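You operate a simulated robot arm through the tools that you are given. There is no shell and no other tool.

Carry out the task below with a simulated robot arm. There is one attempt and no reset: what you move stays moved.

Task
Uncross the spool wires: white plug to socket 7, black to 5, yellow to 3, orange to 2.
Fine: four moves, one plug at a time; lift no plug while another wire lies across its wire; the blue plug stays.

The check looks at the end state, three seconds after you hand in, the way a careful person would. Anything else that was tipped, shoved, dropped, spilled or broken makes it a failure.

Robot
A 7-joint arm with a three-finger gripper, fixed in place. Base frame: the origin is on the floor under the middle of its stand, x ahead of it, y to its left, z up. Readings come in m, degrees, newtons and seconds.
It reaches about 1.342 m from its shoulder. Its first joint turns from -166.0 to 166.0 degrees. Payload 2.69 kg.
The TCP is the grasp point between the finger pads, 0.03 m short of the fingertips. In the tool frame z runs along the fingers and y along their closing line. The gripper opens to 0.128 m; its body begins 0.117 m behind the TCP.
Orientation is told as [roll, pitch, yaw] about the base's x, y, z axes, in that order, counted from this pose: with the fingers straight down and closing along the base's y, the tool's x points along the base's -x, its y along +y and its z along -z.

Tools
- The arm moves only by the tool play_rows. Its argument "commands" is a list of rows, each an object (a shift or turn left out is 0, a gripper value left out holds the last) with "grip": the gripper command, from -1 (shut) to 1 (fully open), values between in proportion; "slide": the shift along the base's x, y, z in m, a list of three; "rotation": the turn, a rotation vector about the base's x, y, z in degrees, a list of three. In form: [{"grip": grip, "slide": [x, y, z], "rotation": [ax, ay, az]}, ...]. A call has 1 to 20 rows; each row shifts and turns the commanded pose from where the row before left it. Each row takes 0.2 s and may step no farther than 0.05 m and 8.6 degrees from the row before; otherwise, or with a gripper value out of range, the whole call is refused. Where a pose cannot be reached the arm comes as near as it can. A force on the tool above 40 N (or 10 N above the force at the start of the call, whichever is more), or a blocked arm, ends the call early, and 0.2 s more pass. The fingers move at their own pace (about 0.127 m/s each) and stop on an object; they squeeze with about 29 N. The grip force told is the motor's: it shows also when the fingers shut on nothing. Time passes only in rows, and 0.2 s behind the last, so rows that do not move let the fingers close. The reply holds the time, the measured pose of the TCP, the force on the tool along the base axes, the opening and the grip force, in the units named above and with some noise, with the torque about the TCP (base axes, N m) and any sound that the robot's microphone picked up, and new pictures: "pictures" is both (left out), scene, wrist or none.
- Cameras (640 x 400 px; columns grow to the right, rows downward): "scene" is fixed at [0.0502, -0.4996, 1.617]; the picture's right is [0.58, -0.82, 0.00], its down [-0.40, -0.28, -0.87] and it looks along [0.71, 0.50, -0.49] (base axes); focal length 355 px, centre (320, 200). "wrist" rides on the gripper at [0.058, 0.054, -0.131] in the tool frame; the picture's right is [-0.68, 0.74, 0.00], its down [-0.62, -0.57, -0.55] and it looks along [-0.40, -0.37, 0.84] (tool axes); focal length 234 px, centre (320, 200). There is no depth. A picture from a camera that has moved, and an enlarged one, comes with that camera's place and axes in the base frame and with its lens.
- raise_lower(by): moves the trunk up (or, below 0, down) by that many m; the arm rides with it, the base frame stays. It gives what a move gives, with no picture.
- enlarge(camera, box): a new picture of the part [left, top, right, bottom] of that camera's present view, enlarged. It takes no simulated time.
- hand_in(): hands the job in; it is judged then, once.

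Places have to be worked out from the pictures, the camera data and where the tool is seen. Open the gripper and draw the arm clear of the work before you hand the job in, unless the task says otherwise.

The tools are called after ">>>" as a command line: name --argument value ..., lists and objects as JSON in quotes. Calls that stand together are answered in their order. play_rows: Moves the arm, as the interface text tells. Its arguments: {"type":"object","properties":{"commands":{"type":"array","items":{"type":"object","properties":{"grip":{"type":"number"},"slide":{"type":"array","items":{"type":"number"}},"rotation":{"type":"array","items":{"type":"number"}}}}},"pictures":{"type":"string","enum":["both","scene","wrist","none"]}},"required":["commands"]} The other tools are called the same way: raise_lower (by) moves the trunk up or down; enlarge (camera, box) takes an enlarged picture of a part of a camera's view; hand_in () hands the job in.

At the start:

```text
t: 0.0
eef_pos: [0.5919, 0.3712, 1.1596]
tcp_rot: [0.0, -0.1, 0.1]
ft_force: [-0.3, 0.3, -0.3]
wrist_torque: [-0.01, -0.02, 0.04]
finger_gap: 0.128
grasp_force: 0.0
trunk travel left (down, up): [-0.15, 0.2]
```

scene: 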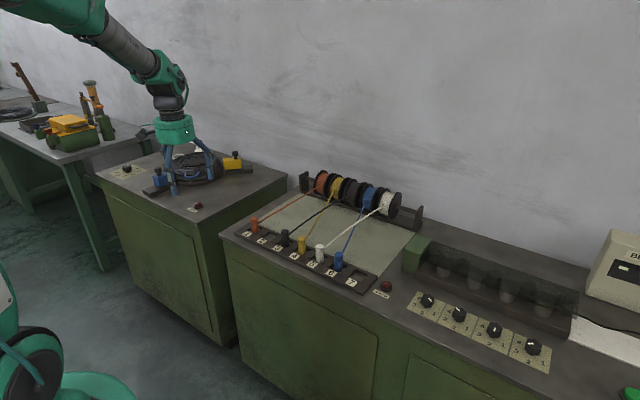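
wrist: 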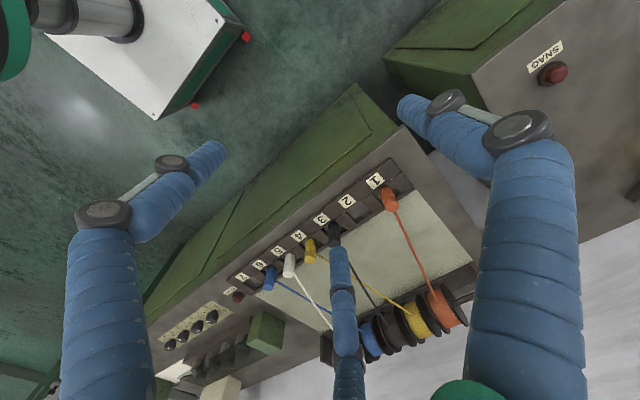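

I'll start by looking closely at the spool board before moving anything.

>>> enlarge --camera "scene" --box '[220, 160, 430, 300]'

>>> enlarge --camera "wrist" --box '[220, 150, 480, 370]'

>>> enlarge --camera "scene" --box '[230, 205, 370, 300]'

```text
2.86 times, centred on (325, 230) of scene
camera zoom: at [0.0502, -0.4996, 1.617], right [0.58, -0.82, 0.0], down [-0.4, -0.28, -0.87], along [0.71, 0.5, -0.49], focal length 1015 px, centre (306, 114)
```

zoom: 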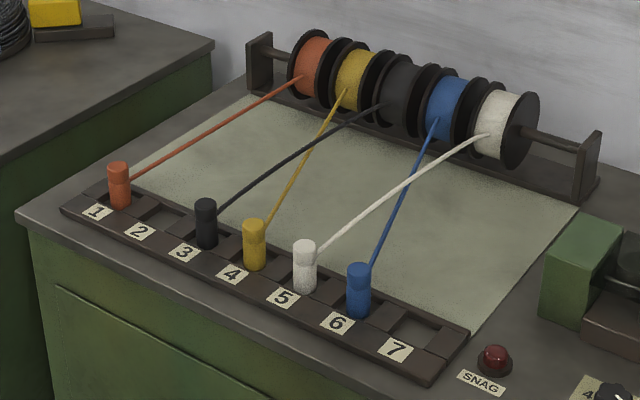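

```text
1.82 times, centred on (350, 260) of wrist
camera zoom: at [0.5328, 0.4248, 1.29], right [0.68, 0.74, 0.0], down [0.62, -0.57, 0.55], along [0.4, -0.37, -0.84], focal length 426 px, centre (266, 91)
```

zoom: 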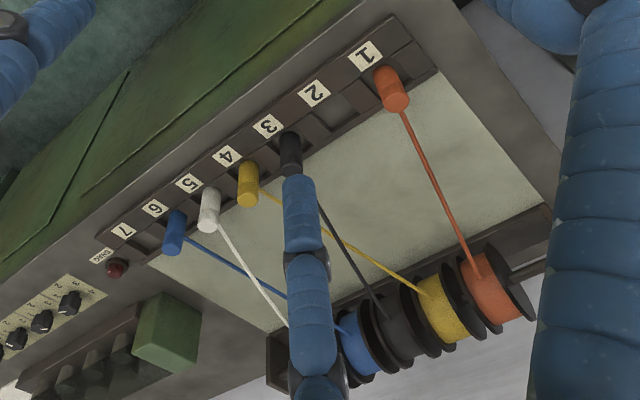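

```text
4.21 times, centred on (300, 252) of scene
camera zoom: at [0.0502, -0.4996, 1.617], right [0.58, -0.82, 0.0], down [-0.4, -0.28, -0.87], along [0.71, 0.5, -0.49], focal length 1496 px, centre (404, -21)
```

zoom: 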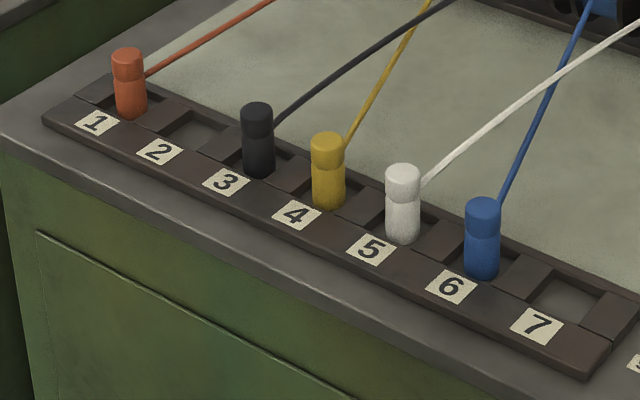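

The pictures show orange in 1, black in 3, yellow in 4, white in 5 and blue in 6, with white lying over blue and black over yellow. By triangulation the plug tops are near x 0.83, z 0.905, about 0.075 m apart along y. Next I'll look at the gripper's finger layout and the wire crossings.

>>> enlarge --camera "scene" --box '[130, 100, 250, 220]'

>>> enlarge --camera "scene" --box '[290, 165, 430, 255]'

>>> enlarge --camera "wrist" --box '[220, 160, 400, 300]'

```text
3.33 times, centred on (190, 160) of scene
camera zoom: at [0.0502, -0.4996, 1.617], right [0.58, -0.82, 0.0], down [-0.4, -0.28, -0.87], along [0.71, 0.5, -0.49], focal length 1184 px, centre (753, 333)
```

zoom: 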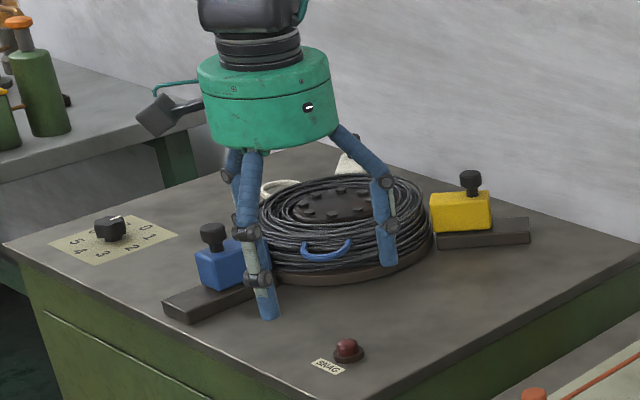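

```text
4.44 times, centred on (360, 210) of scene
camera zoom: at [0.0502, -0.4996, 1.617], right [0.58, -0.82, 0.0], down [-0.4, -0.28, -0.87], along [0.71, 0.5, -0.49], focal length 1579 px, centre (142, 156)
```

zoom: 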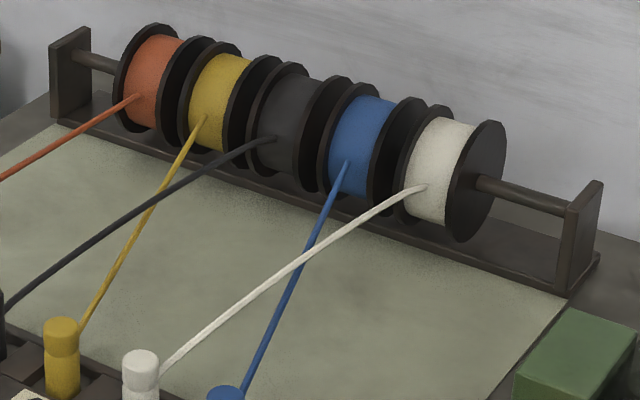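

```text
2.86 times, centred on (310, 230) of wrist
camera zoom: at [0.5328, 0.4248, 1.29], right [0.68, 0.74, 0.0], down [0.62, -0.57, 0.55], along [0.4, -0.37, -0.84], focal length 669 px, centre (349, 114)
```

zoom: 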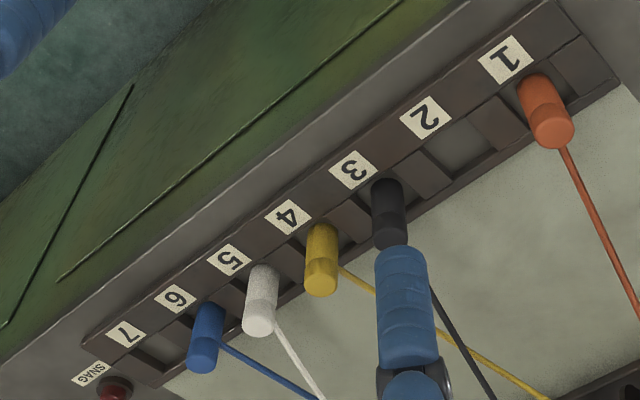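

The crossings are confirmed: white over blue, black over yellow, so the order is white, black, yellow, orange. The single finger is on the tool's +y side. I'll turn the tool +90° about z so that finger is at the front (−x) and the wire runs between the two rear fingers, while moving high above the white plug at about (0.83, 0.05).

>>> play_rows --commands '[{"slide": [0.0, 0.0, 0.0], "rotation": [0, 0, 8.2]}, {"slide": [0.024, -0.032, 0.0], "rotation": [0, 0, 8.2]}, {"slide": [0.024, -0.032, 0.0], "rotation": [0, 0, 8.2]}, {"slide": [0.024, -0.032, 0.0], "rotation": [0, 0, 8.2]}, {"slide": [0.024, -0.032, 0.0], "rotation": [0, 0, 8.2]}, {"slide": [0.024, -0.032, 0.0], "rotation": [0, 0, 8.2]}, {"slide": [0.024, -0.032, 0.0], "rotation": [0, 0, 8.2]}, {"slide": [0.024, -0.032, 0.0], "rotation": [0, 0, 8.2]}, {"slide": [0.024, -0.032, 0.0], "rotation": [0, 0, 8.2]}, {"slide": [0.024, -0.032, 0.0], "rotation": [0, 0, 8.2]}, {"slide": [0.022, -0.033, 0.0], "rotation": [0, 0, 8.0]}, {"grip": 0.1}, {"grip": 0.1}, {"grip": 0.1}]' --pictures "both"

```text
t: 3.0
eef_pos: [0.8307, 0.0498, 1.1591]
tcp_rot: [-0.1, -0.1, 90.0]
ft_force: [0.3, 0.7, 0.0]
wrist_torque: [-0.01, -0.01, 0.02]
finger_gap: 0.0702
grasp_force: 0.0
trunk travel left (down, up): [-0.15, 0.2]
camera wrist: at [0.7776, -0.0094, 1.2902], right [-0.74, 0.68, 0.0], down [0.57, 0.62, 0.55], along [0.37, 0.4, -0.84], focal length 234 px, centre (320, 200)
```

scene: 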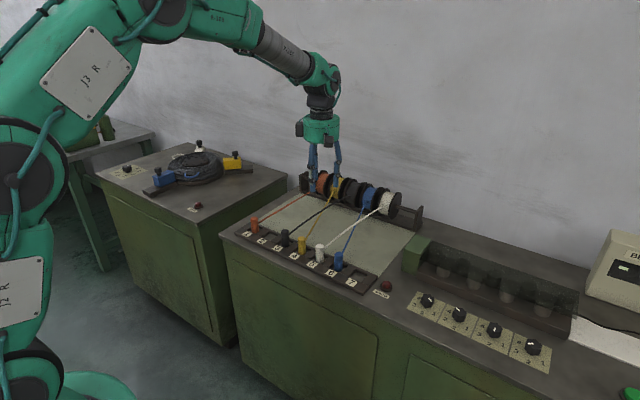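
wrist: 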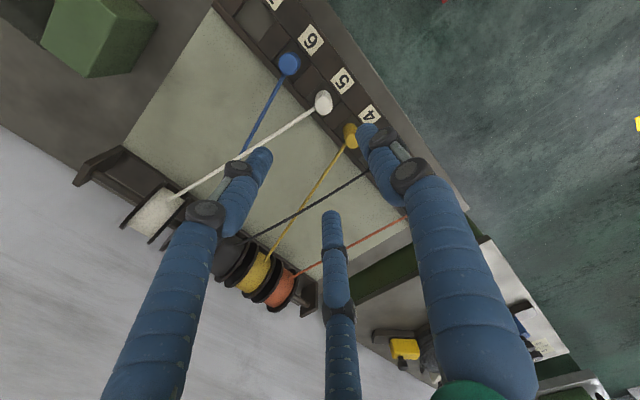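

The tool is above the white plug with the wire side facing the two rear fingers. I'll enlarge the wrist and scene views to refine the plug's position and height before going down.

>>> enlarge --camera "wrist" --box '[220, 0, 420, 130]'

>>> enlarge --camera "scene" --box '[270, 100, 410, 200]'

```text
3.08 times, centred on (320, 65) of wrist
camera zoom: at [0.7776, -0.0094, 1.2902], right [-0.74, 0.68, 0.0], down [0.57, 0.62, 0.55], along [0.37, 0.4, -0.84], focal length 720 px, centre (320, 615)
```

zoom: 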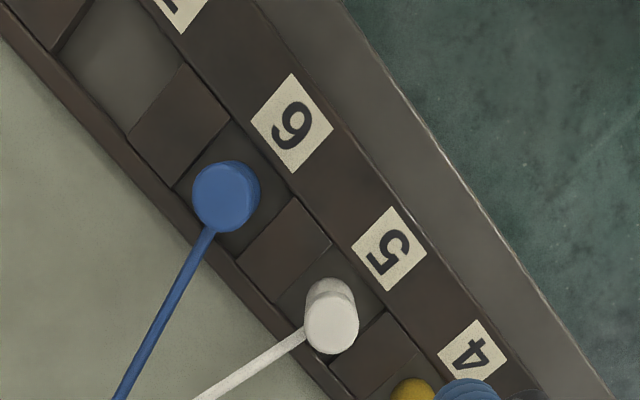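

```text
4.00 times, centred on (340, 150) of scene
camera zoom: at [0.0502, -0.4996, 1.617], right [0.58, -0.82, 0.0], down [-0.4, -0.28, -0.87], along [0.71, 0.5, -0.49], focal length 1421 px, centre (240, 400)
```

zoom: 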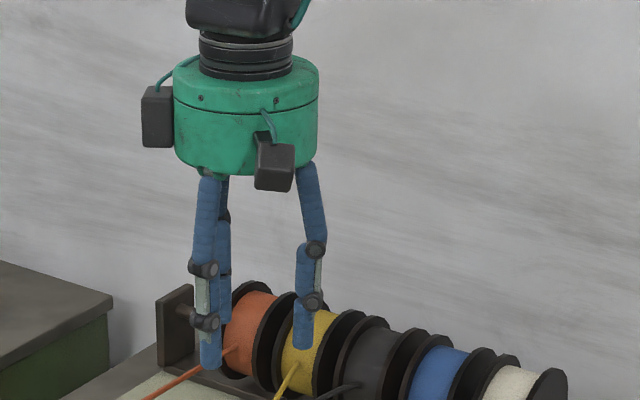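

White plug top refined to about (0.824, 0.048, 0.91), with the board top near z 0.861. The fingers close radially as three jaws and clear the neighbouring plugs at a 0.07 m opening. I'll center over the plug and go down part way to check.

>>> play_rows --commands '[{"slide": [-0.0067, -0.0018, -0.03]}, {"slide": [0, 0, -0.04]}, {"slide": [0, 0, -0.04]}, {"slide": [0, 0, -0.04]}, {"slide": [0, 0, -0.02]}, {}]' --pictures "both"

```text
t: 4.4
eef_pos: [0.8229, 0.0467, 0.9902]
tcp_rot: [-0.1, 0.0, 90.1]
ft_force: [0.0, 0.8, 0.0]
wrist_torque: [0.03, 0.03, 0.01]
finger_gap: 0.0703
grasp_force: 0.1
trunk travel left (down, up): [-0.15, 0.2]
camera wrist: at [0.7694, -0.0111, 1.1203], right [-0.74, 0.68, 0.0], down [0.57, 0.62, 0.55], along [0.37, 0.4, -0.84], focal length 234 px, centre (320, 200)
```

scene: 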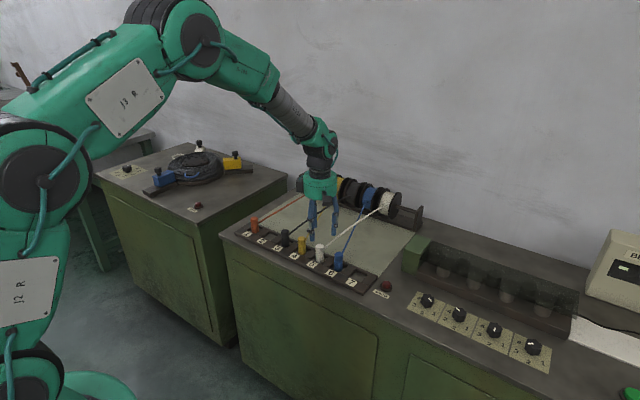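
wrist: 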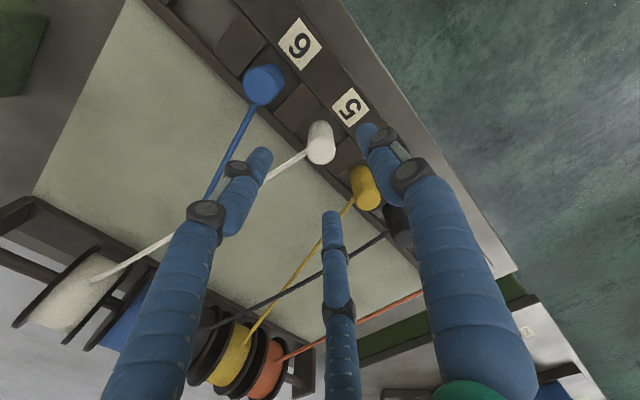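

>>> enlarge --camera "wrist" --box '[220, 40, 420, 165]'

>>> enlarge --camera "scene" --box '[260, 160, 400, 290]'

```text
3.20 times, centred on (320, 102) of wrist
camera zoom: at [0.7694, -0.0111, 1.1203], right [-0.74, 0.68, 0.0], down [0.57, 0.62, 0.55], along [0.37, 0.4, -0.84], focal length 749 px, centre (320, 512)
```

zoom: 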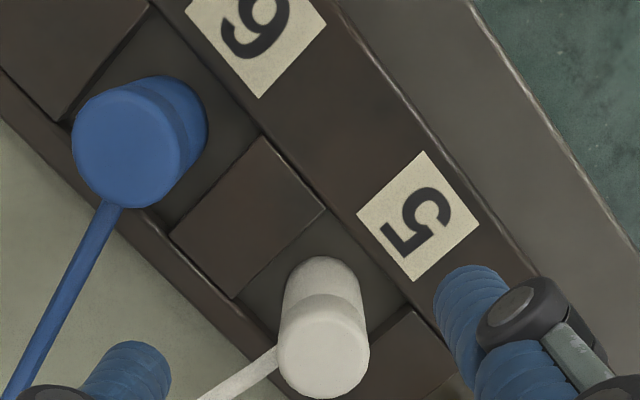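

```text
3.08 times, centred on (330, 225) of scene
camera zoom: at [0.0502, -0.4996, 1.617], right [0.58, -0.82, 0.0], down [-0.4, -0.28, -0.87], along [0.71, 0.5, -0.49], focal length 1093 px, centre (289, 123)
```

zoom: 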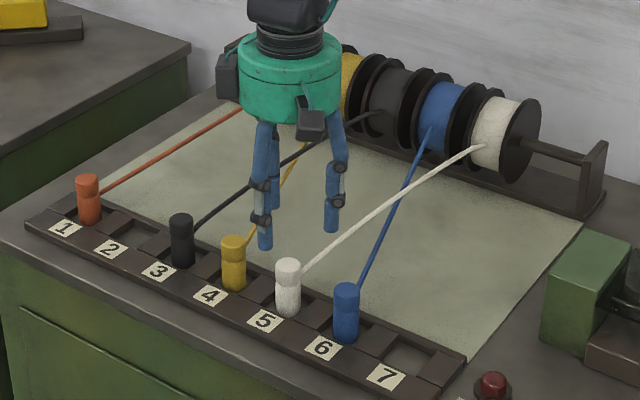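

White plug top is confirmed near (0.824, 0.049). I'll nudge the alignment and go down to TCP z ≈ 0.90, keeping the fingertips just above the board, and look again before closing.

>>> play_rows --commands '[{"slide": [0.001, 0.002, -0.02]}, {"slide": [0, 0, -0.025]}, {"slide": [0, 0, -0.025]}, {"slide": [0, 0, -0.02]}, {}]' --pictures "both"

>>> enlarge --camera "scene" --box '[260, 180, 400, 300]'

>>> enlarge --camera "wrist" --box '[220, 80, 440, 240]'

```text
t: 5.6
eef_pos: [0.8241, 0.0498, 0.8991]
tcp_rot: [0.0, 0.0, 90.0]
ft_force: [0.3, -0.1, -0.6]
wrist_torque: [0.03, 0.02, -0.02]
finger_gap: 0.0704
grasp_force: 0.1
trunk travel left (down, up): [-0.15, 0.2]
camera wrist: at [0.7698, -0.0084, 1.029], right [-0.74, 0.68, 0.0], down [0.57, 0.62, 0.55], along [0.37, 0.4, -0.84], focal length 234 px, centre (320, 200)
```

scene: 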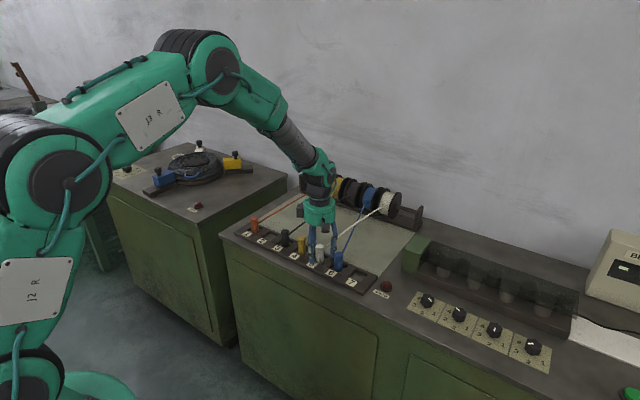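
wrist: 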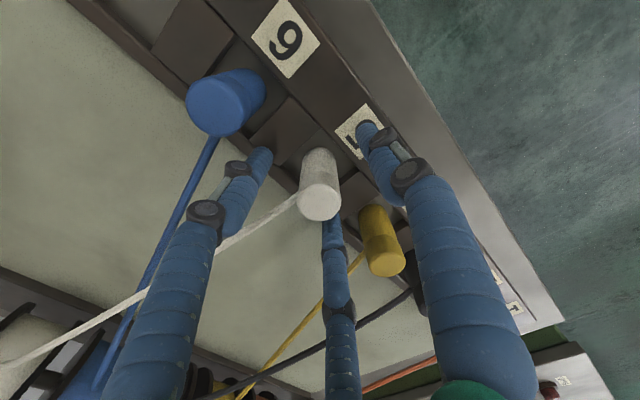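

```text
3.33 times, centred on (330, 240) of scene
camera zoom: at [0.0502, -0.4996, 1.617], right [0.58, -0.82, 0.0], down [-0.4, -0.28, -0.87], along [0.71, 0.5, -0.49], focal length 1184 px, centre (287, 67)
```

zoom: 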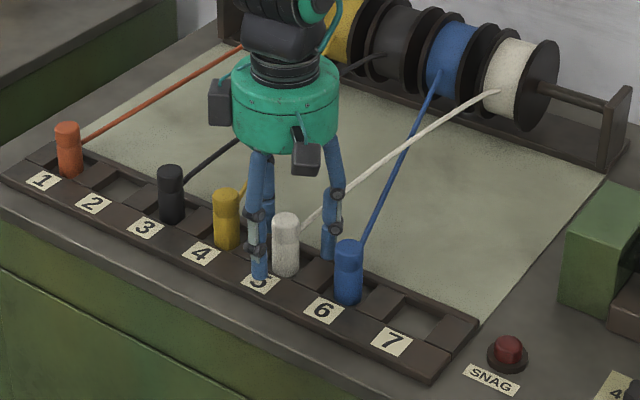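

```text
2.50 times, centred on (330, 160) of wrist
camera zoom: at [0.7698, -0.0084, 1.029], right [-0.74, 0.68, 0.0], down [0.57, 0.62, 0.55], along [0.37, 0.4, -0.84], focal length 585 px, centre (295, 300)
```

zoom: 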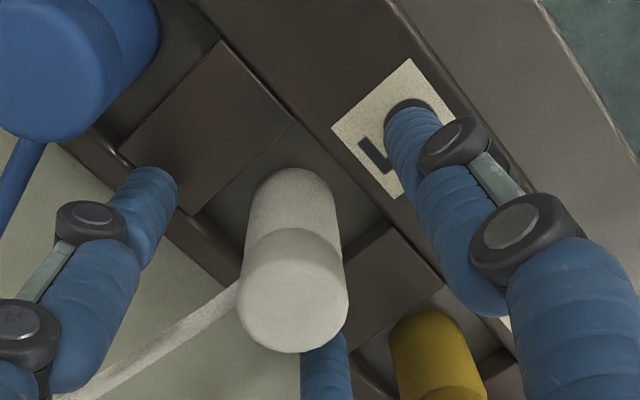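

The plug sits centered between the three fingers, with its wire passing between the two rear ones. I'll close on it now.

>>> play_rows --commands '[{"grip": -0.3}, {"grip": -1}, {"grip": -1}, {"grip": -1}]' --pictures "both"

>>> enlarge --camera "wrist" --box '[220, 80, 440, 240]'

>>> enlarge --camera "scene" --box '[260, 180, 400, 300]'

```text
t: 6.6
eef_pos: [0.8234, 0.0492, 0.8998]
tcp_rot: [0.0, 0.0, 90.1]
ft_force: [0.3, 0.2, -1.1]
wrist_torque: [-0.02, 0.01, -0.01]
finger_gap: 0.0267
grasp_force: 28.8
trunk travel left (down, up): [-0.15, 0.2]
camera wrist: at [0.7696, -0.0085, 1.0292], right [-0.74, 0.68, 0.0], down [0.57, 0.62, 0.55], along [0.37, 0.4, -0.84], focal length 234 px, centre (320, 200)
```

scene: 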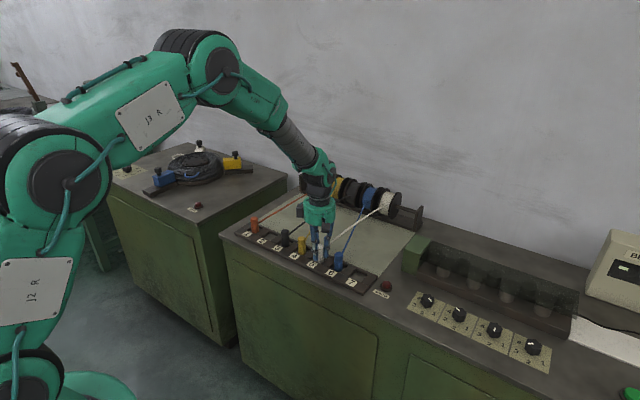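
wrist: 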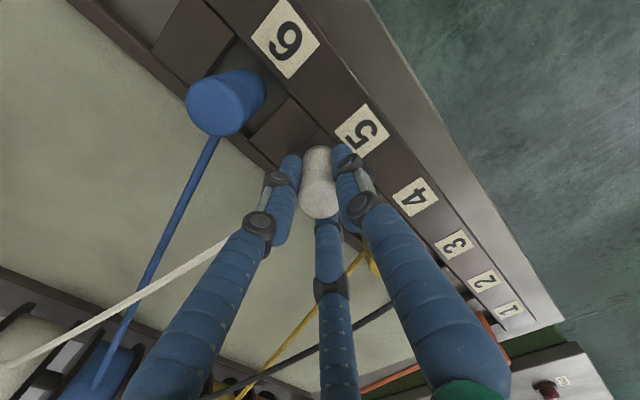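

```text
2.50 times, centred on (330, 160) of wrist
camera zoom: at [0.7696, -0.0085, 1.0292], right [-0.74, 0.68, 0.0], down [0.57, 0.62, 0.55], along [0.37, 0.4, -0.84], focal length 585 px, centre (295, 300)
```

zoom: 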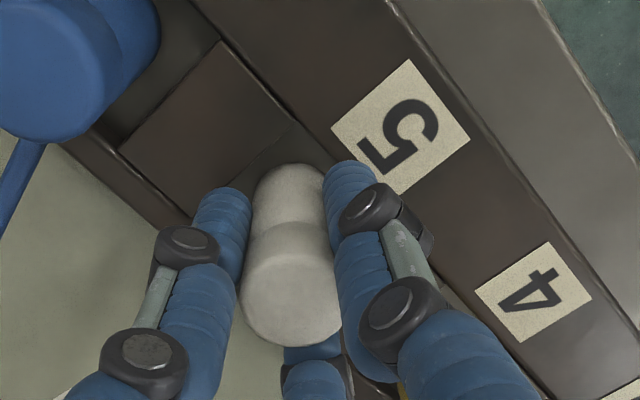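

```text
3.33 times, centred on (330, 240) of scene
camera zoom: at [0.0502, -0.4996, 1.617], right [0.58, -0.82, 0.0], down [-0.4, -0.28, -0.87], along [0.71, 0.5, -0.49], focal length 1184 px, centre (287, 67)
```

zoom: 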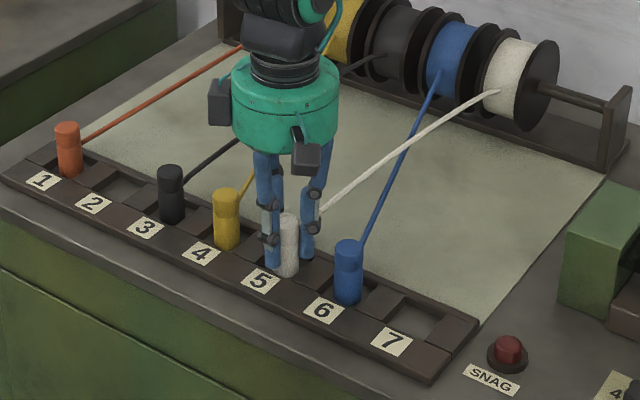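

The grip is solid: a 26.7 mm gap at 28.8 N, and the plug still upright. I'll lift straight up gently, watching the force and the SNAG lamp.

>>> play_rows --commands '[{"slide": [0, 0, 0.01]}, {"slide": [0, 0, 0.015]}, {"slide": [0, 0, 0.02]}, {"slide": [0, 0, 0.025]}, {"slide": [0, 0, 0.025]}, {"slide": [0, 0, 0.015]}, {}]' --pictures "both"

>>> enlarge --camera "scene" --box '[260, 165, 420, 300]'

>>> enlarge --camera "wrist" --box '[220, 40, 440, 240]'

```text
t: 8.2
eef_pos: [0.825, 0.0494, 1.0088]
tcp_rot: [0.0, 0.0, 90.1]
ft_force: [1.0, -0.1, -0.5]
wrist_torque: [-0.01, -0.02, 0.0]
finger_gap: 0.0267
grasp_force: 28.8
trunk travel left (down, up): [-0.15, 0.2]
camera wrist: at [0.7704, -0.0082, 1.1402], right [-0.74, 0.68, 0.0], down [0.57, 0.62, 0.55], along [0.37, 0.4, -0.84], focal length 234 px, centre (320, 200)
```

scene: 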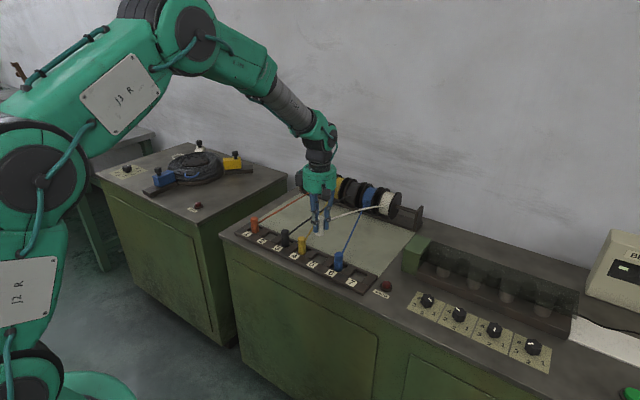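
wrist: 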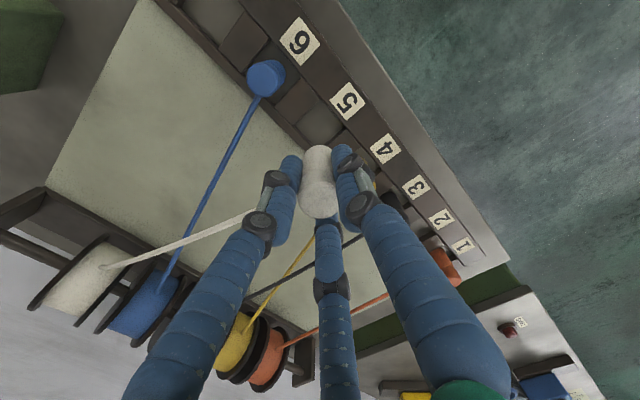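

```text
2.96 times, centred on (340, 232) of scene
camera zoom: at [0.0502, -0.4996, 1.617], right [0.58, -0.82, 0.0], down [-0.4, -0.28, -0.87], along [0.71, 0.5, -0.49], focal length 1052 px, centre (261, 104)
```

zoom: 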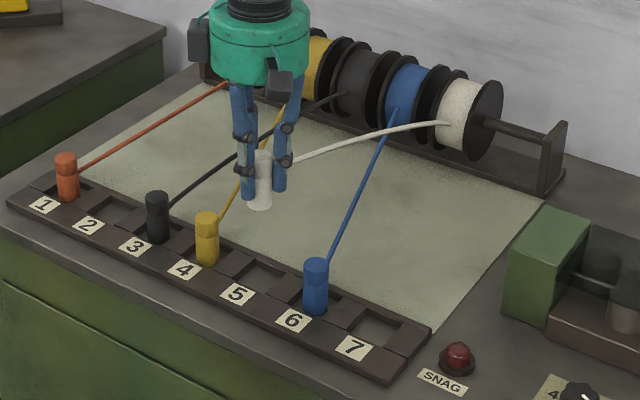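

```text
2.00 times, centred on (330, 140) of wrist
camera zoom: at [0.7704, -0.0082, 1.1402], right [-0.74, 0.68, 0.0], down [0.57, 0.62, 0.55], along [0.37, 0.4, -0.84], focal length 468 px, centre (300, 320)
```

zoom: 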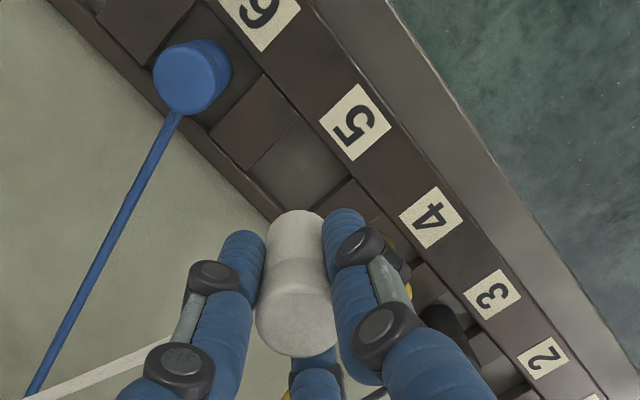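

White is out of socket 5: the plug is about 0.065 m tall, its bottom is near z 0.952 (blue's top is 0.91), and the lamp is dark. I'll carry it over blue to above socket 7 at y ≈ −0.100.

>>> play_rows --commands '[{"slide": [0, -0.01, 0.01]}, {"slide": [0, -0.02, 0]}, {"slide": [0, -0.03, 0]}, {"slide": [0, -0.03, 0]}, {"slide": [0, -0.03, 0]}, {"slide": [-0.0005, -0.02, 0]}, {"slide": [0, -0.009, 0]}, {}]' --pictures "both"

>>> enlarge --camera "scene" --box '[260, 165, 420, 300]'

>>> enlarge --camera "wrist" --box '[220, 40, 440, 240]'

```text
t: 10.0
eef_pos: [0.8228, -0.0996, 1.0203]
tcp_rot: [0.0, 0.0, 90.2]
ft_force: [0.9, 0.1, -0.7]
wrist_torque: [-0.01, 0.01, 0.02]
finger_gap: 0.0268
grasp_force: 29.3
trunk travel left (down, up): [-0.15, 0.2]
camera wrist: at [0.7693, -0.1589, 1.1509], right [-0.74, 0.68, 0.0], down [0.57, 0.62, 0.55], along [0.37, 0.4, -0.84], focal length 234 px, centre (320, 200)
```

scene: 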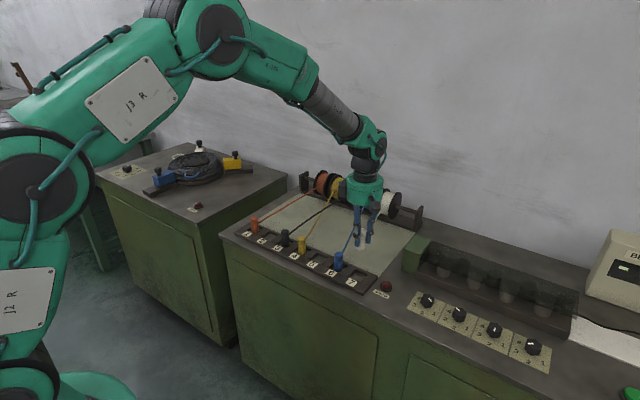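
wrist: 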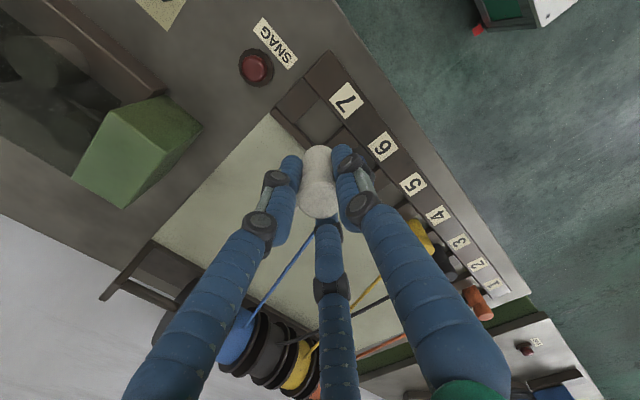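

```text
2.96 times, centred on (340, 232) of scene
camera zoom: at [0.0502, -0.4996, 1.617], right [0.58, -0.82, 0.0], down [-0.4, -0.28, -0.87], along [0.71, 0.5, -0.49], focal length 1052 px, centre (261, 104)
```

zoom: 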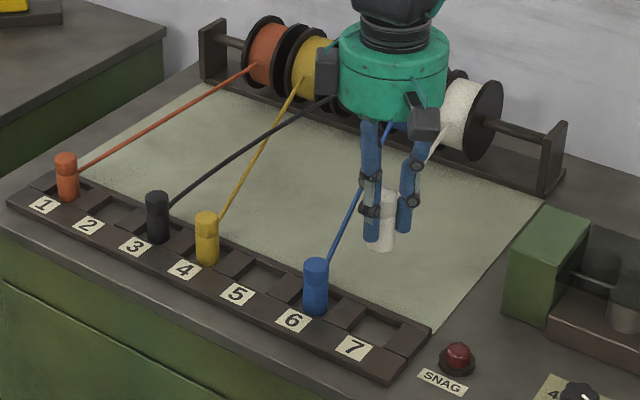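

```text
2.00 times, centred on (330, 140) of wrist
camera zoom: at [0.7693, -0.1589, 1.1509], right [-0.74, 0.68, 0.0], down [0.57, 0.62, 0.55], along [0.37, 0.4, -0.84], focal length 468 px, centre (300, 320)
```

zoom: 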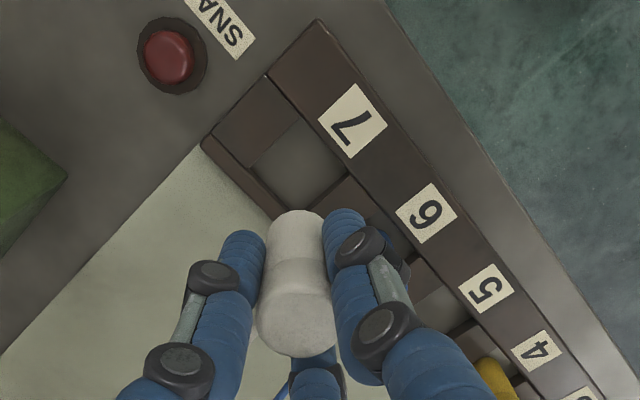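

White hangs above socket 7. From the well corners I put that socket's center at about (0.823, −0.101), so I'll shift slightly and lower to just above the seated height of 0.900.

>>> play_rows --commands '[{"slide": [0.0008, -0.0015, -0.02]}, {"slide": [0, 0, -0.025]}, {"slide": [0, 0, -0.025]}, {"slide": [0, 0, -0.02]}, {"slide": [0, 0, -0.015]}, {"slide": [0, 0, -0.008]}, {}]' --pictures "both"

>>> enlarge --camera "scene" --box '[280, 180, 420, 300]'

>>> enlarge --camera "wrist" --box '[220, 40, 440, 240]'

```text
t: 11.6
eef_pos: [0.824, -0.1014, 0.9071]
tcp_rot: [-0.1, 0.0, 90.1]
ft_force: [0.0, 0.1, -0.2]
wrist_torque: [-0.01, 0.0, 0.01]
finger_gap: 0.0266
grasp_force: 29.6
trunk travel left (down, up): [-0.15, 0.2]
camera wrist: at [0.7708, -0.1593, 1.0374], right [-0.74, 0.68, 0.0], down [0.57, 0.62, 0.55], along [0.37, 0.4, -0.84], focal length 234 px, centre (320, 200)
```

scene: 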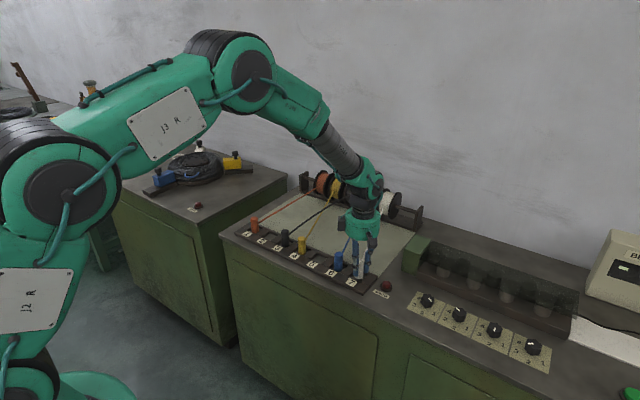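
wrist: 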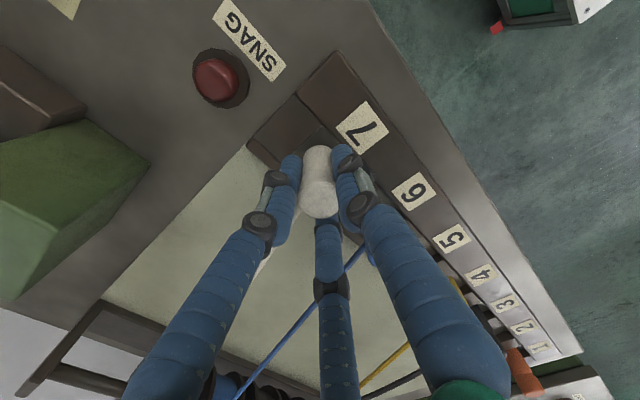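

```text
3.33 times, centred on (350, 240) of scene
camera zoom: at [0.0502, -0.4996, 1.617], right [0.58, -0.82, 0.0], down [-0.4, -0.28, -0.87], along [0.71, 0.5, -0.49], focal length 1184 px, centre (220, 67)
```

zoom: 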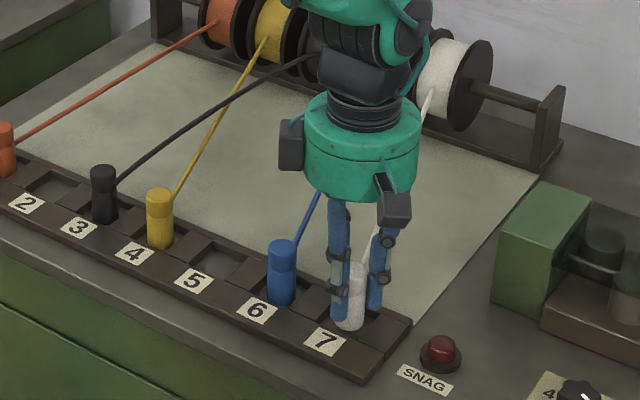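

```text
2.00 times, centred on (330, 140) of wrist
camera zoom: at [0.7708, -0.1593, 1.0374], right [-0.74, 0.68, 0.0], down [0.57, 0.62, 0.55], along [0.37, 0.4, -0.84], focal length 468 px, centre (300, 320)
```

zoom: 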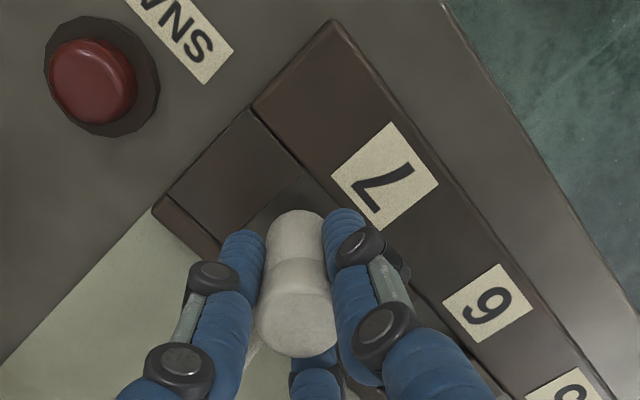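

Plug 7 alignment looks right and there's no contact yet. I'll lower the last 6 mm to the seated height.

>>> play_rows --commands '[{"slide": [0, 0, -0.003]}, {"slide": [0, 0, -0.0025]}, {}]' --pictures "none"

```text
t: 12.4
eef_pos: [0.8253, -0.0996, 0.9012]
tcp_rot: [0.0, -0.1, 90.1]
ft_force: [0.3, -0.1, -0.5]
wrist_torque: [-0.01, 0.02, -0.01]
finger_gap: 0.0267
grasp_force: 29.0
trunk travel left (down, up): [-0.15, 0.2]
```

Seated height is reached with no meaningful contact force. I'll open the fingers to 0.07 m to release it and check that it stands.

>>> play_rows --commands '[{"slide": [0, 0, -0.001]}, {"grip": -0.45}, {"grip": 0.0}, {"grip": 0.1}, {}]' --pictures "both"

>>> enlarge --camera "scene" --box '[280, 180, 420, 300]'

>>> enlarge --camera "wrist" --box '[220, 40, 440, 240]'

```text
t: 13.6
eef_pos: [0.8245, -0.0998, 0.901]
tcp_rot: [0.1, 0.0, 90.1]
ft_force: [0.5, -0.5, -0.4]
wrist_torque: [-0.02, 0.0, 0.01]
finger_gap: 0.0703
grasp_force: 0.0
trunk travel left (down, up): [-0.15, 0.2]
camera wrist: at [0.7711, -0.1585, 1.0308], right [-0.74, 0.68, 0.0], down [0.57, 0.62, 0.55], along [0.37, 0.4, -0.84], focal length 234 px, centre (320, 200)
```

scene: 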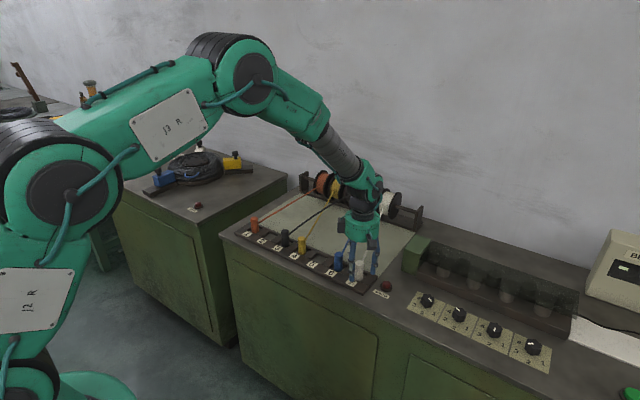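
wrist: 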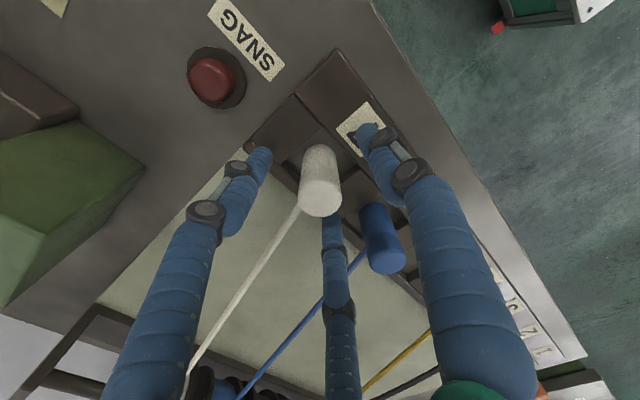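

```text
3.33 times, centred on (350, 240) of scene
camera zoom: at [0.0502, -0.4996, 1.617], right [0.58, -0.82, 0.0], down [-0.4, -0.28, -0.87], along [0.71, 0.5, -0.49], focal length 1184 px, centre (220, 67)
```

zoom: 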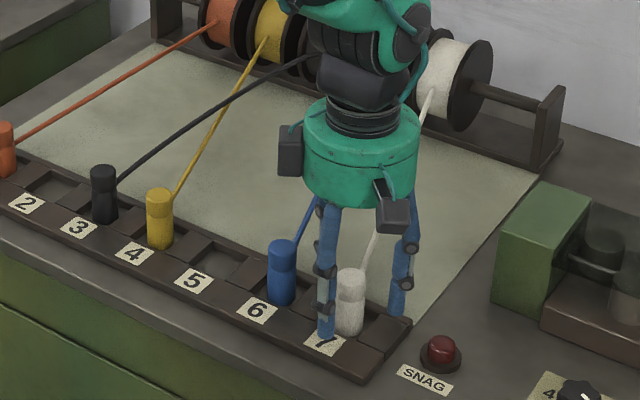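

```text
2.00 times, centred on (330, 140) of wrist
camera zoom: at [0.7711, -0.1585, 1.0308], right [-0.74, 0.68, 0.0], down [0.57, 0.62, 0.55], along [0.37, 0.4, -0.84], focal length 468 px, centre (300, 320)
```

zoom: 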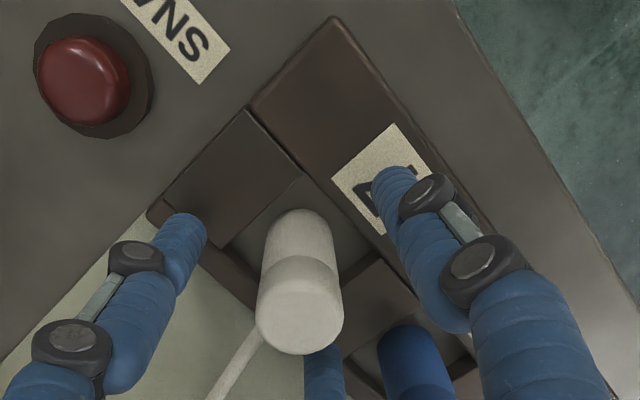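

White stands upright in socket 7 and its wire is clear of blue. I'll rise straight up and move above the black plug in socket 3 at about (0.824, 0.198).

>>> play_rows --commands '[{"slide": [0, 0, 0.02]}, {"slide": [0, 0, 0.03]}, {"slide": [0, 0, 0.035]}, {"slide": [0, 0, 0.035]}, {"slide": [0, 0.03, 0]}, {"slide": [0, 0.04, 0]}, {"slide": [0, 0.04, 0]}, {"slide": [0, 0.04, 0]}, {"slide": [0, 0.04, 0]}, {"slide": [0, 0.04, 0]}, {"slide": [0, 0.04, 0]}, {"slide": [0, 0.028, 0]}, {}]' --pictures "both"

>>> enlarge --camera "scene" --box '[230, 165, 420, 300]'

>>> enlarge --camera "wrist" --box '[220, 40, 420, 165]'

```text
t: 16.4
eef_pos: [0.8224, 0.1972, 1.0215]
tcp_rot: [0.1, 0.0, 90.1]
ft_force: [-0.4, 0.1, -1.0]
wrist_torque: [-0.06, -0.03, 0.0]
finger_gap: 0.0705
grasp_force: 0.1
trunk travel left (down, up): [-0.15, 0.2]
camera wrist: at [0.7696, 0.1389, 1.1503], right [-0.74, 0.68, 0.0], down [0.56, 0.62, 0.55], along [0.37, 0.4, -0.84], focal length 234 px, centre (320, 200)
```

scene: 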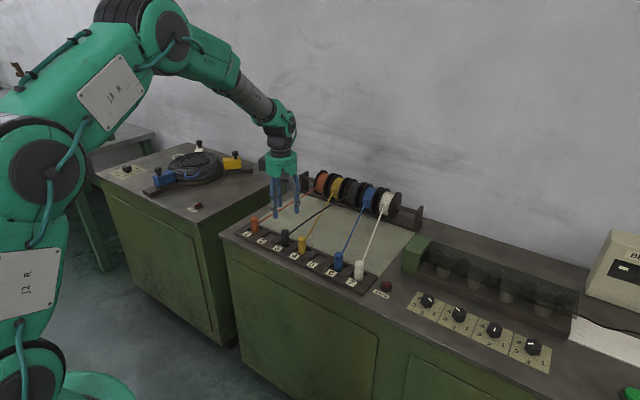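
wrist: 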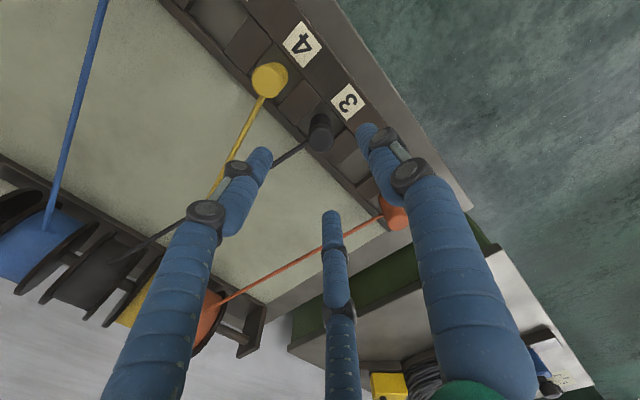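

```text
2.96 times, centred on (325, 232) of scene
camera zoom: at [0.0502, -0.4996, 1.617], right [0.58, -0.82, 0.0], down [-0.4, -0.28, -0.87], along [0.71, 0.5, -0.49], focal length 1052 px, centre (305, 104)
```

zoom: 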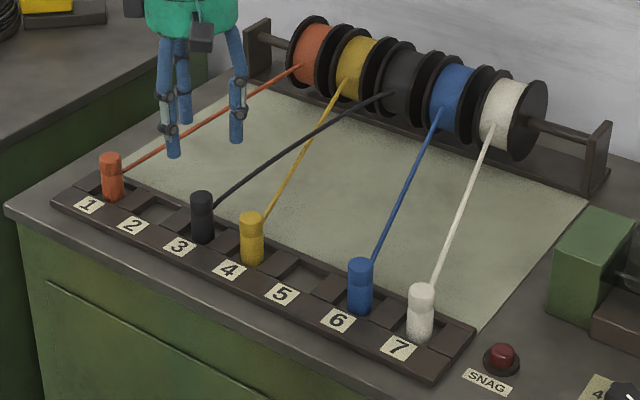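

```text
3.20 times, centred on (320, 102) of wrist
camera zoom: at [0.7696, 0.1389, 1.1503], right [-0.74, 0.68, 0.0], down [0.56, 0.62, 0.55], along [0.37, 0.4, -0.84], focal length 749 px, centre (320, 512)
```

zoom: 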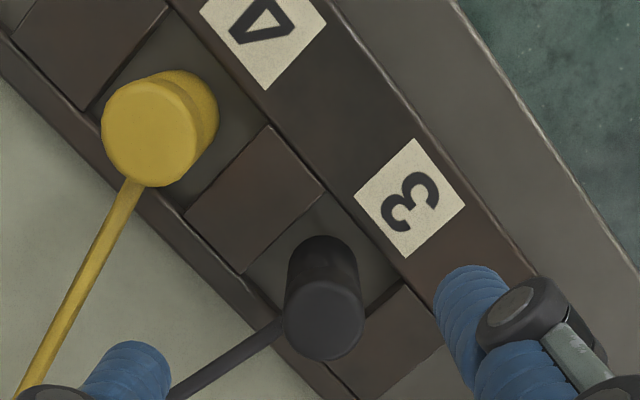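

White is done and all wires look as expected. Black's top measures about (0.8235, 0.1986), so I'll go down around it the same way as before.

>>> play_rows --commands '[{"slide": [0.001, 0.001, -0.025]}, {"slide": [0, 0, -0.025]}, {"slide": [0, 0, -0.025]}, {"slide": [0, 0, -0.025]}, {"slide": [0, 0, -0.02]}, {}]' --pictures "both"

>>> enlarge --camera "wrist" --box '[220, 80, 440, 240]'

>>> enlarge --camera "scene" --box '[230, 180, 370, 300]'

```text
t: 17.8
eef_pos: [0.8256, 0.1986, 0.9008]
tcp_rot: [-0.1, 0.0, 90.1]
ft_force: [0.6, -0.4, -0.8]
wrist_torque: [0.01, 0.04, -0.01]
finger_gap: 0.0702
grasp_force: 0.2
trunk travel left (down, up): [-0.15, 0.2]
camera wrist: at [0.772, 0.1401, 1.0303], right [-0.74, 0.68, 0.0], down [0.56, 0.62, 0.55], along [0.37, 0.4, -0.84], focal length 234 px, centre (320, 200)
```

scene: 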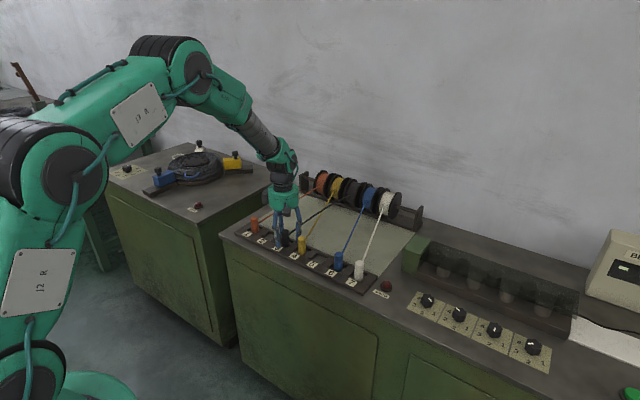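
wrist: 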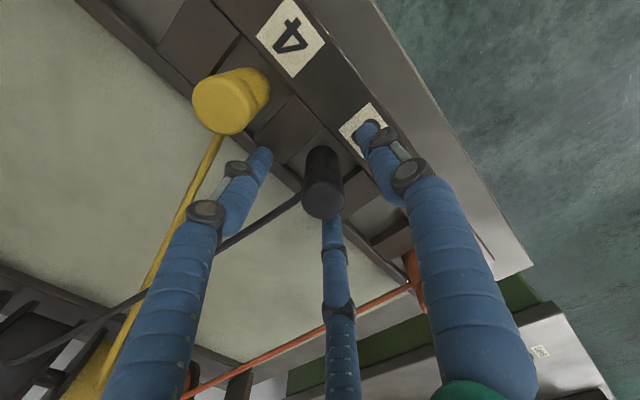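

```text
2.50 times, centred on (330, 160) of wrist
camera zoom: at [0.772, 0.1401, 1.0303], right [-0.74, 0.68, 0.0], down [0.56, 0.62, 0.55], along [0.37, 0.4, -0.84], focal length 585 px, centre (295, 300)
```

zoom: 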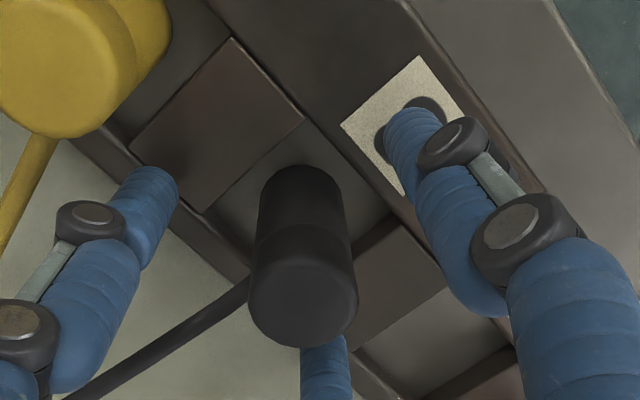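

```text
3.33 times, centred on (300, 240) of scene
camera zoom: at [0.0502, -0.4996, 1.617], right [0.58, -0.82, 0.0], down [-0.4, -0.28, -0.87], along [0.71, 0.5, -0.49], focal length 1184 px, centre (387, 67)
```

zoom: 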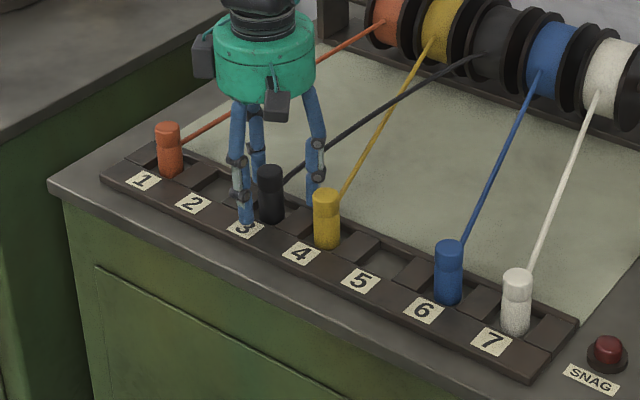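

Black sits about 2 mm off the finger center, so I'll shift the tool by (−1.5, +1) mm, close, and lift gently.

>>> play_rows --commands '[{"slide": [-0.0015, 0.001, 0]}, {"grip": -0.3}, {"grip": -1}, {"grip": -1}, {"grip": -1}]' --pictures "wrist"

>>> enlarge --camera "wrist" --box '[220, 80, 440, 240]'

```text
t: 19.0
eef_pos: [0.8235, 0.1998, 0.9004]
tcp_rot: [-0.1, 0.0, 90.1]
ft_force: [0.8, 0.7, 0.5]
wrist_torque: [-0.03, 0.01, -0.01]
finger_gap: 0.0267
grasp_force: 29.6
trunk travel left (down, up): [-0.15, 0.2]
camera wrist: at [0.7703, 0.1411, 1.0306], right [-0.74, 0.68, 0.0], down [0.57, 0.62, 0.55], along [0.37, 0.4, -0.84], focal length 234 px, centre (320, 200)
```

wrist: 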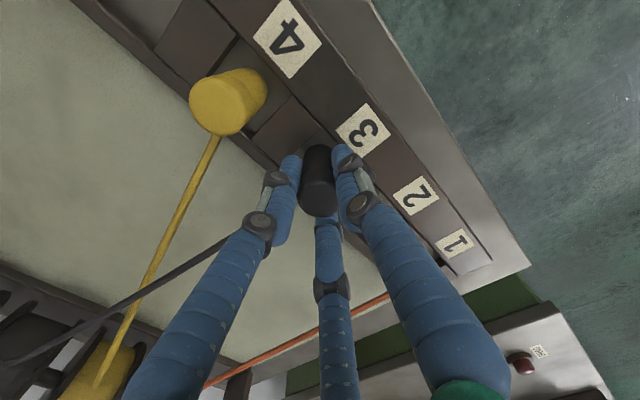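

```text
2.50 times, centred on (330, 160) of wrist
camera zoom: at [0.7703, 0.1411, 1.0306], right [-0.74, 0.68, 0.0], down [0.57, 0.62, 0.55], along [0.37, 0.4, -0.84], focal length 585 px, centre (295, 300)
```

zoom: 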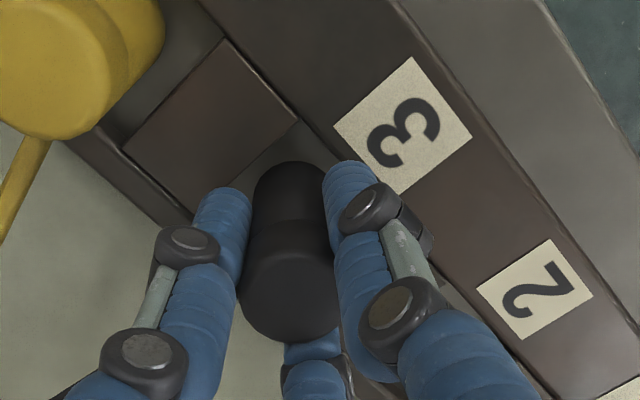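

Black is gripped (26.7 mm, 29.6 N). I'll lift it straight up by about 0.12 m, as I did with white.

>>> play_rows --commands '[{"slide": [0, 0, 0.01]}, {"slide": [0, 0, 0.015]}, {"slide": [0, 0, 0.02]}, {"slide": [0, 0, 0.025]}, {"slide": [0, 0, 0.025]}, {"slide": [0, 0, 0.025]}, {}]' --pictures "both"

>>> enlarge --camera "scene" --box '[230, 165, 420, 300]'

```text
t: 20.6
eef_pos: [0.8226, 0.1982, 1.0189]
tcp_rot: [-0.1, 0.0, 90.1]
ft_force: [-0.3, -0.2, -1.4]
wrist_torque: [0.01, 0.03, 0.02]
finger_gap: 0.0267
grasp_force: 29.3
trunk travel left (down, up): [-0.15, 0.2]
camera wrist: at [0.7692, 0.1411, 1.1493], right [-0.74, 0.68, 0.0], down [0.57, 0.62, 0.55], along [0.37, 0.4, -0.84], focal length 234 px, centre (320, 200)
```

scene: 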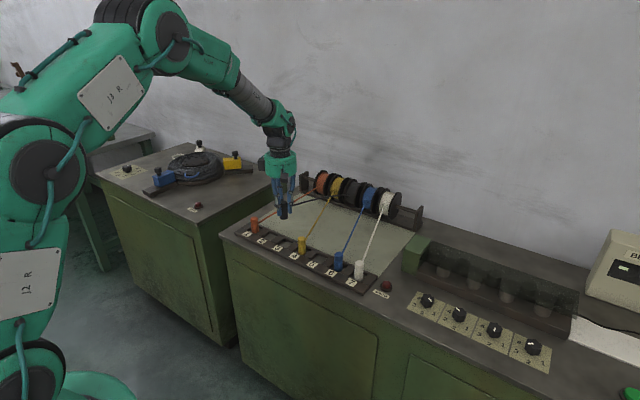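
wrist: 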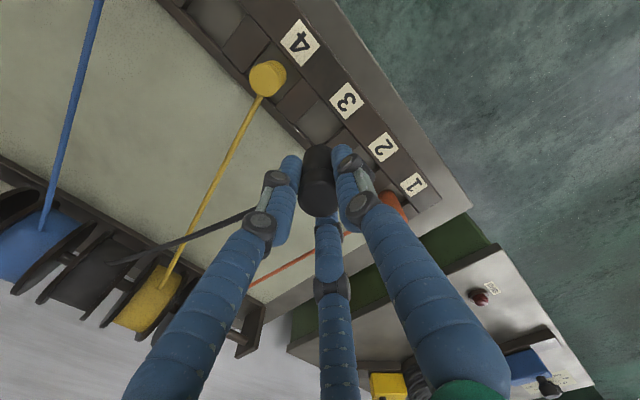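

```text
2.96 times, centred on (325, 232) of scene
camera zoom: at [0.0502, -0.4996, 1.617], right [0.58, -0.82, 0.0], down [-0.4, -0.28, -0.87], along [0.71, 0.5, -0.49], focal length 1052 px, centre (305, 104)
```

zoom: 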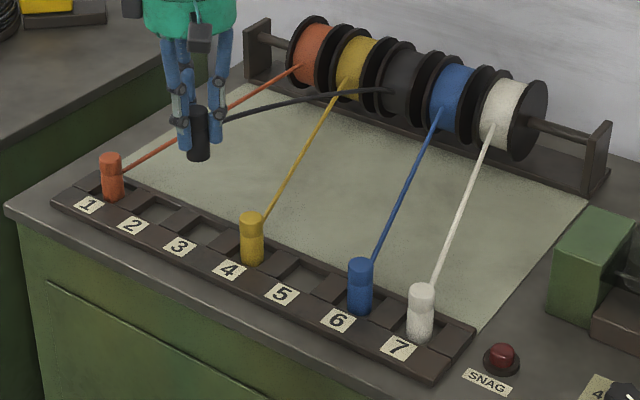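

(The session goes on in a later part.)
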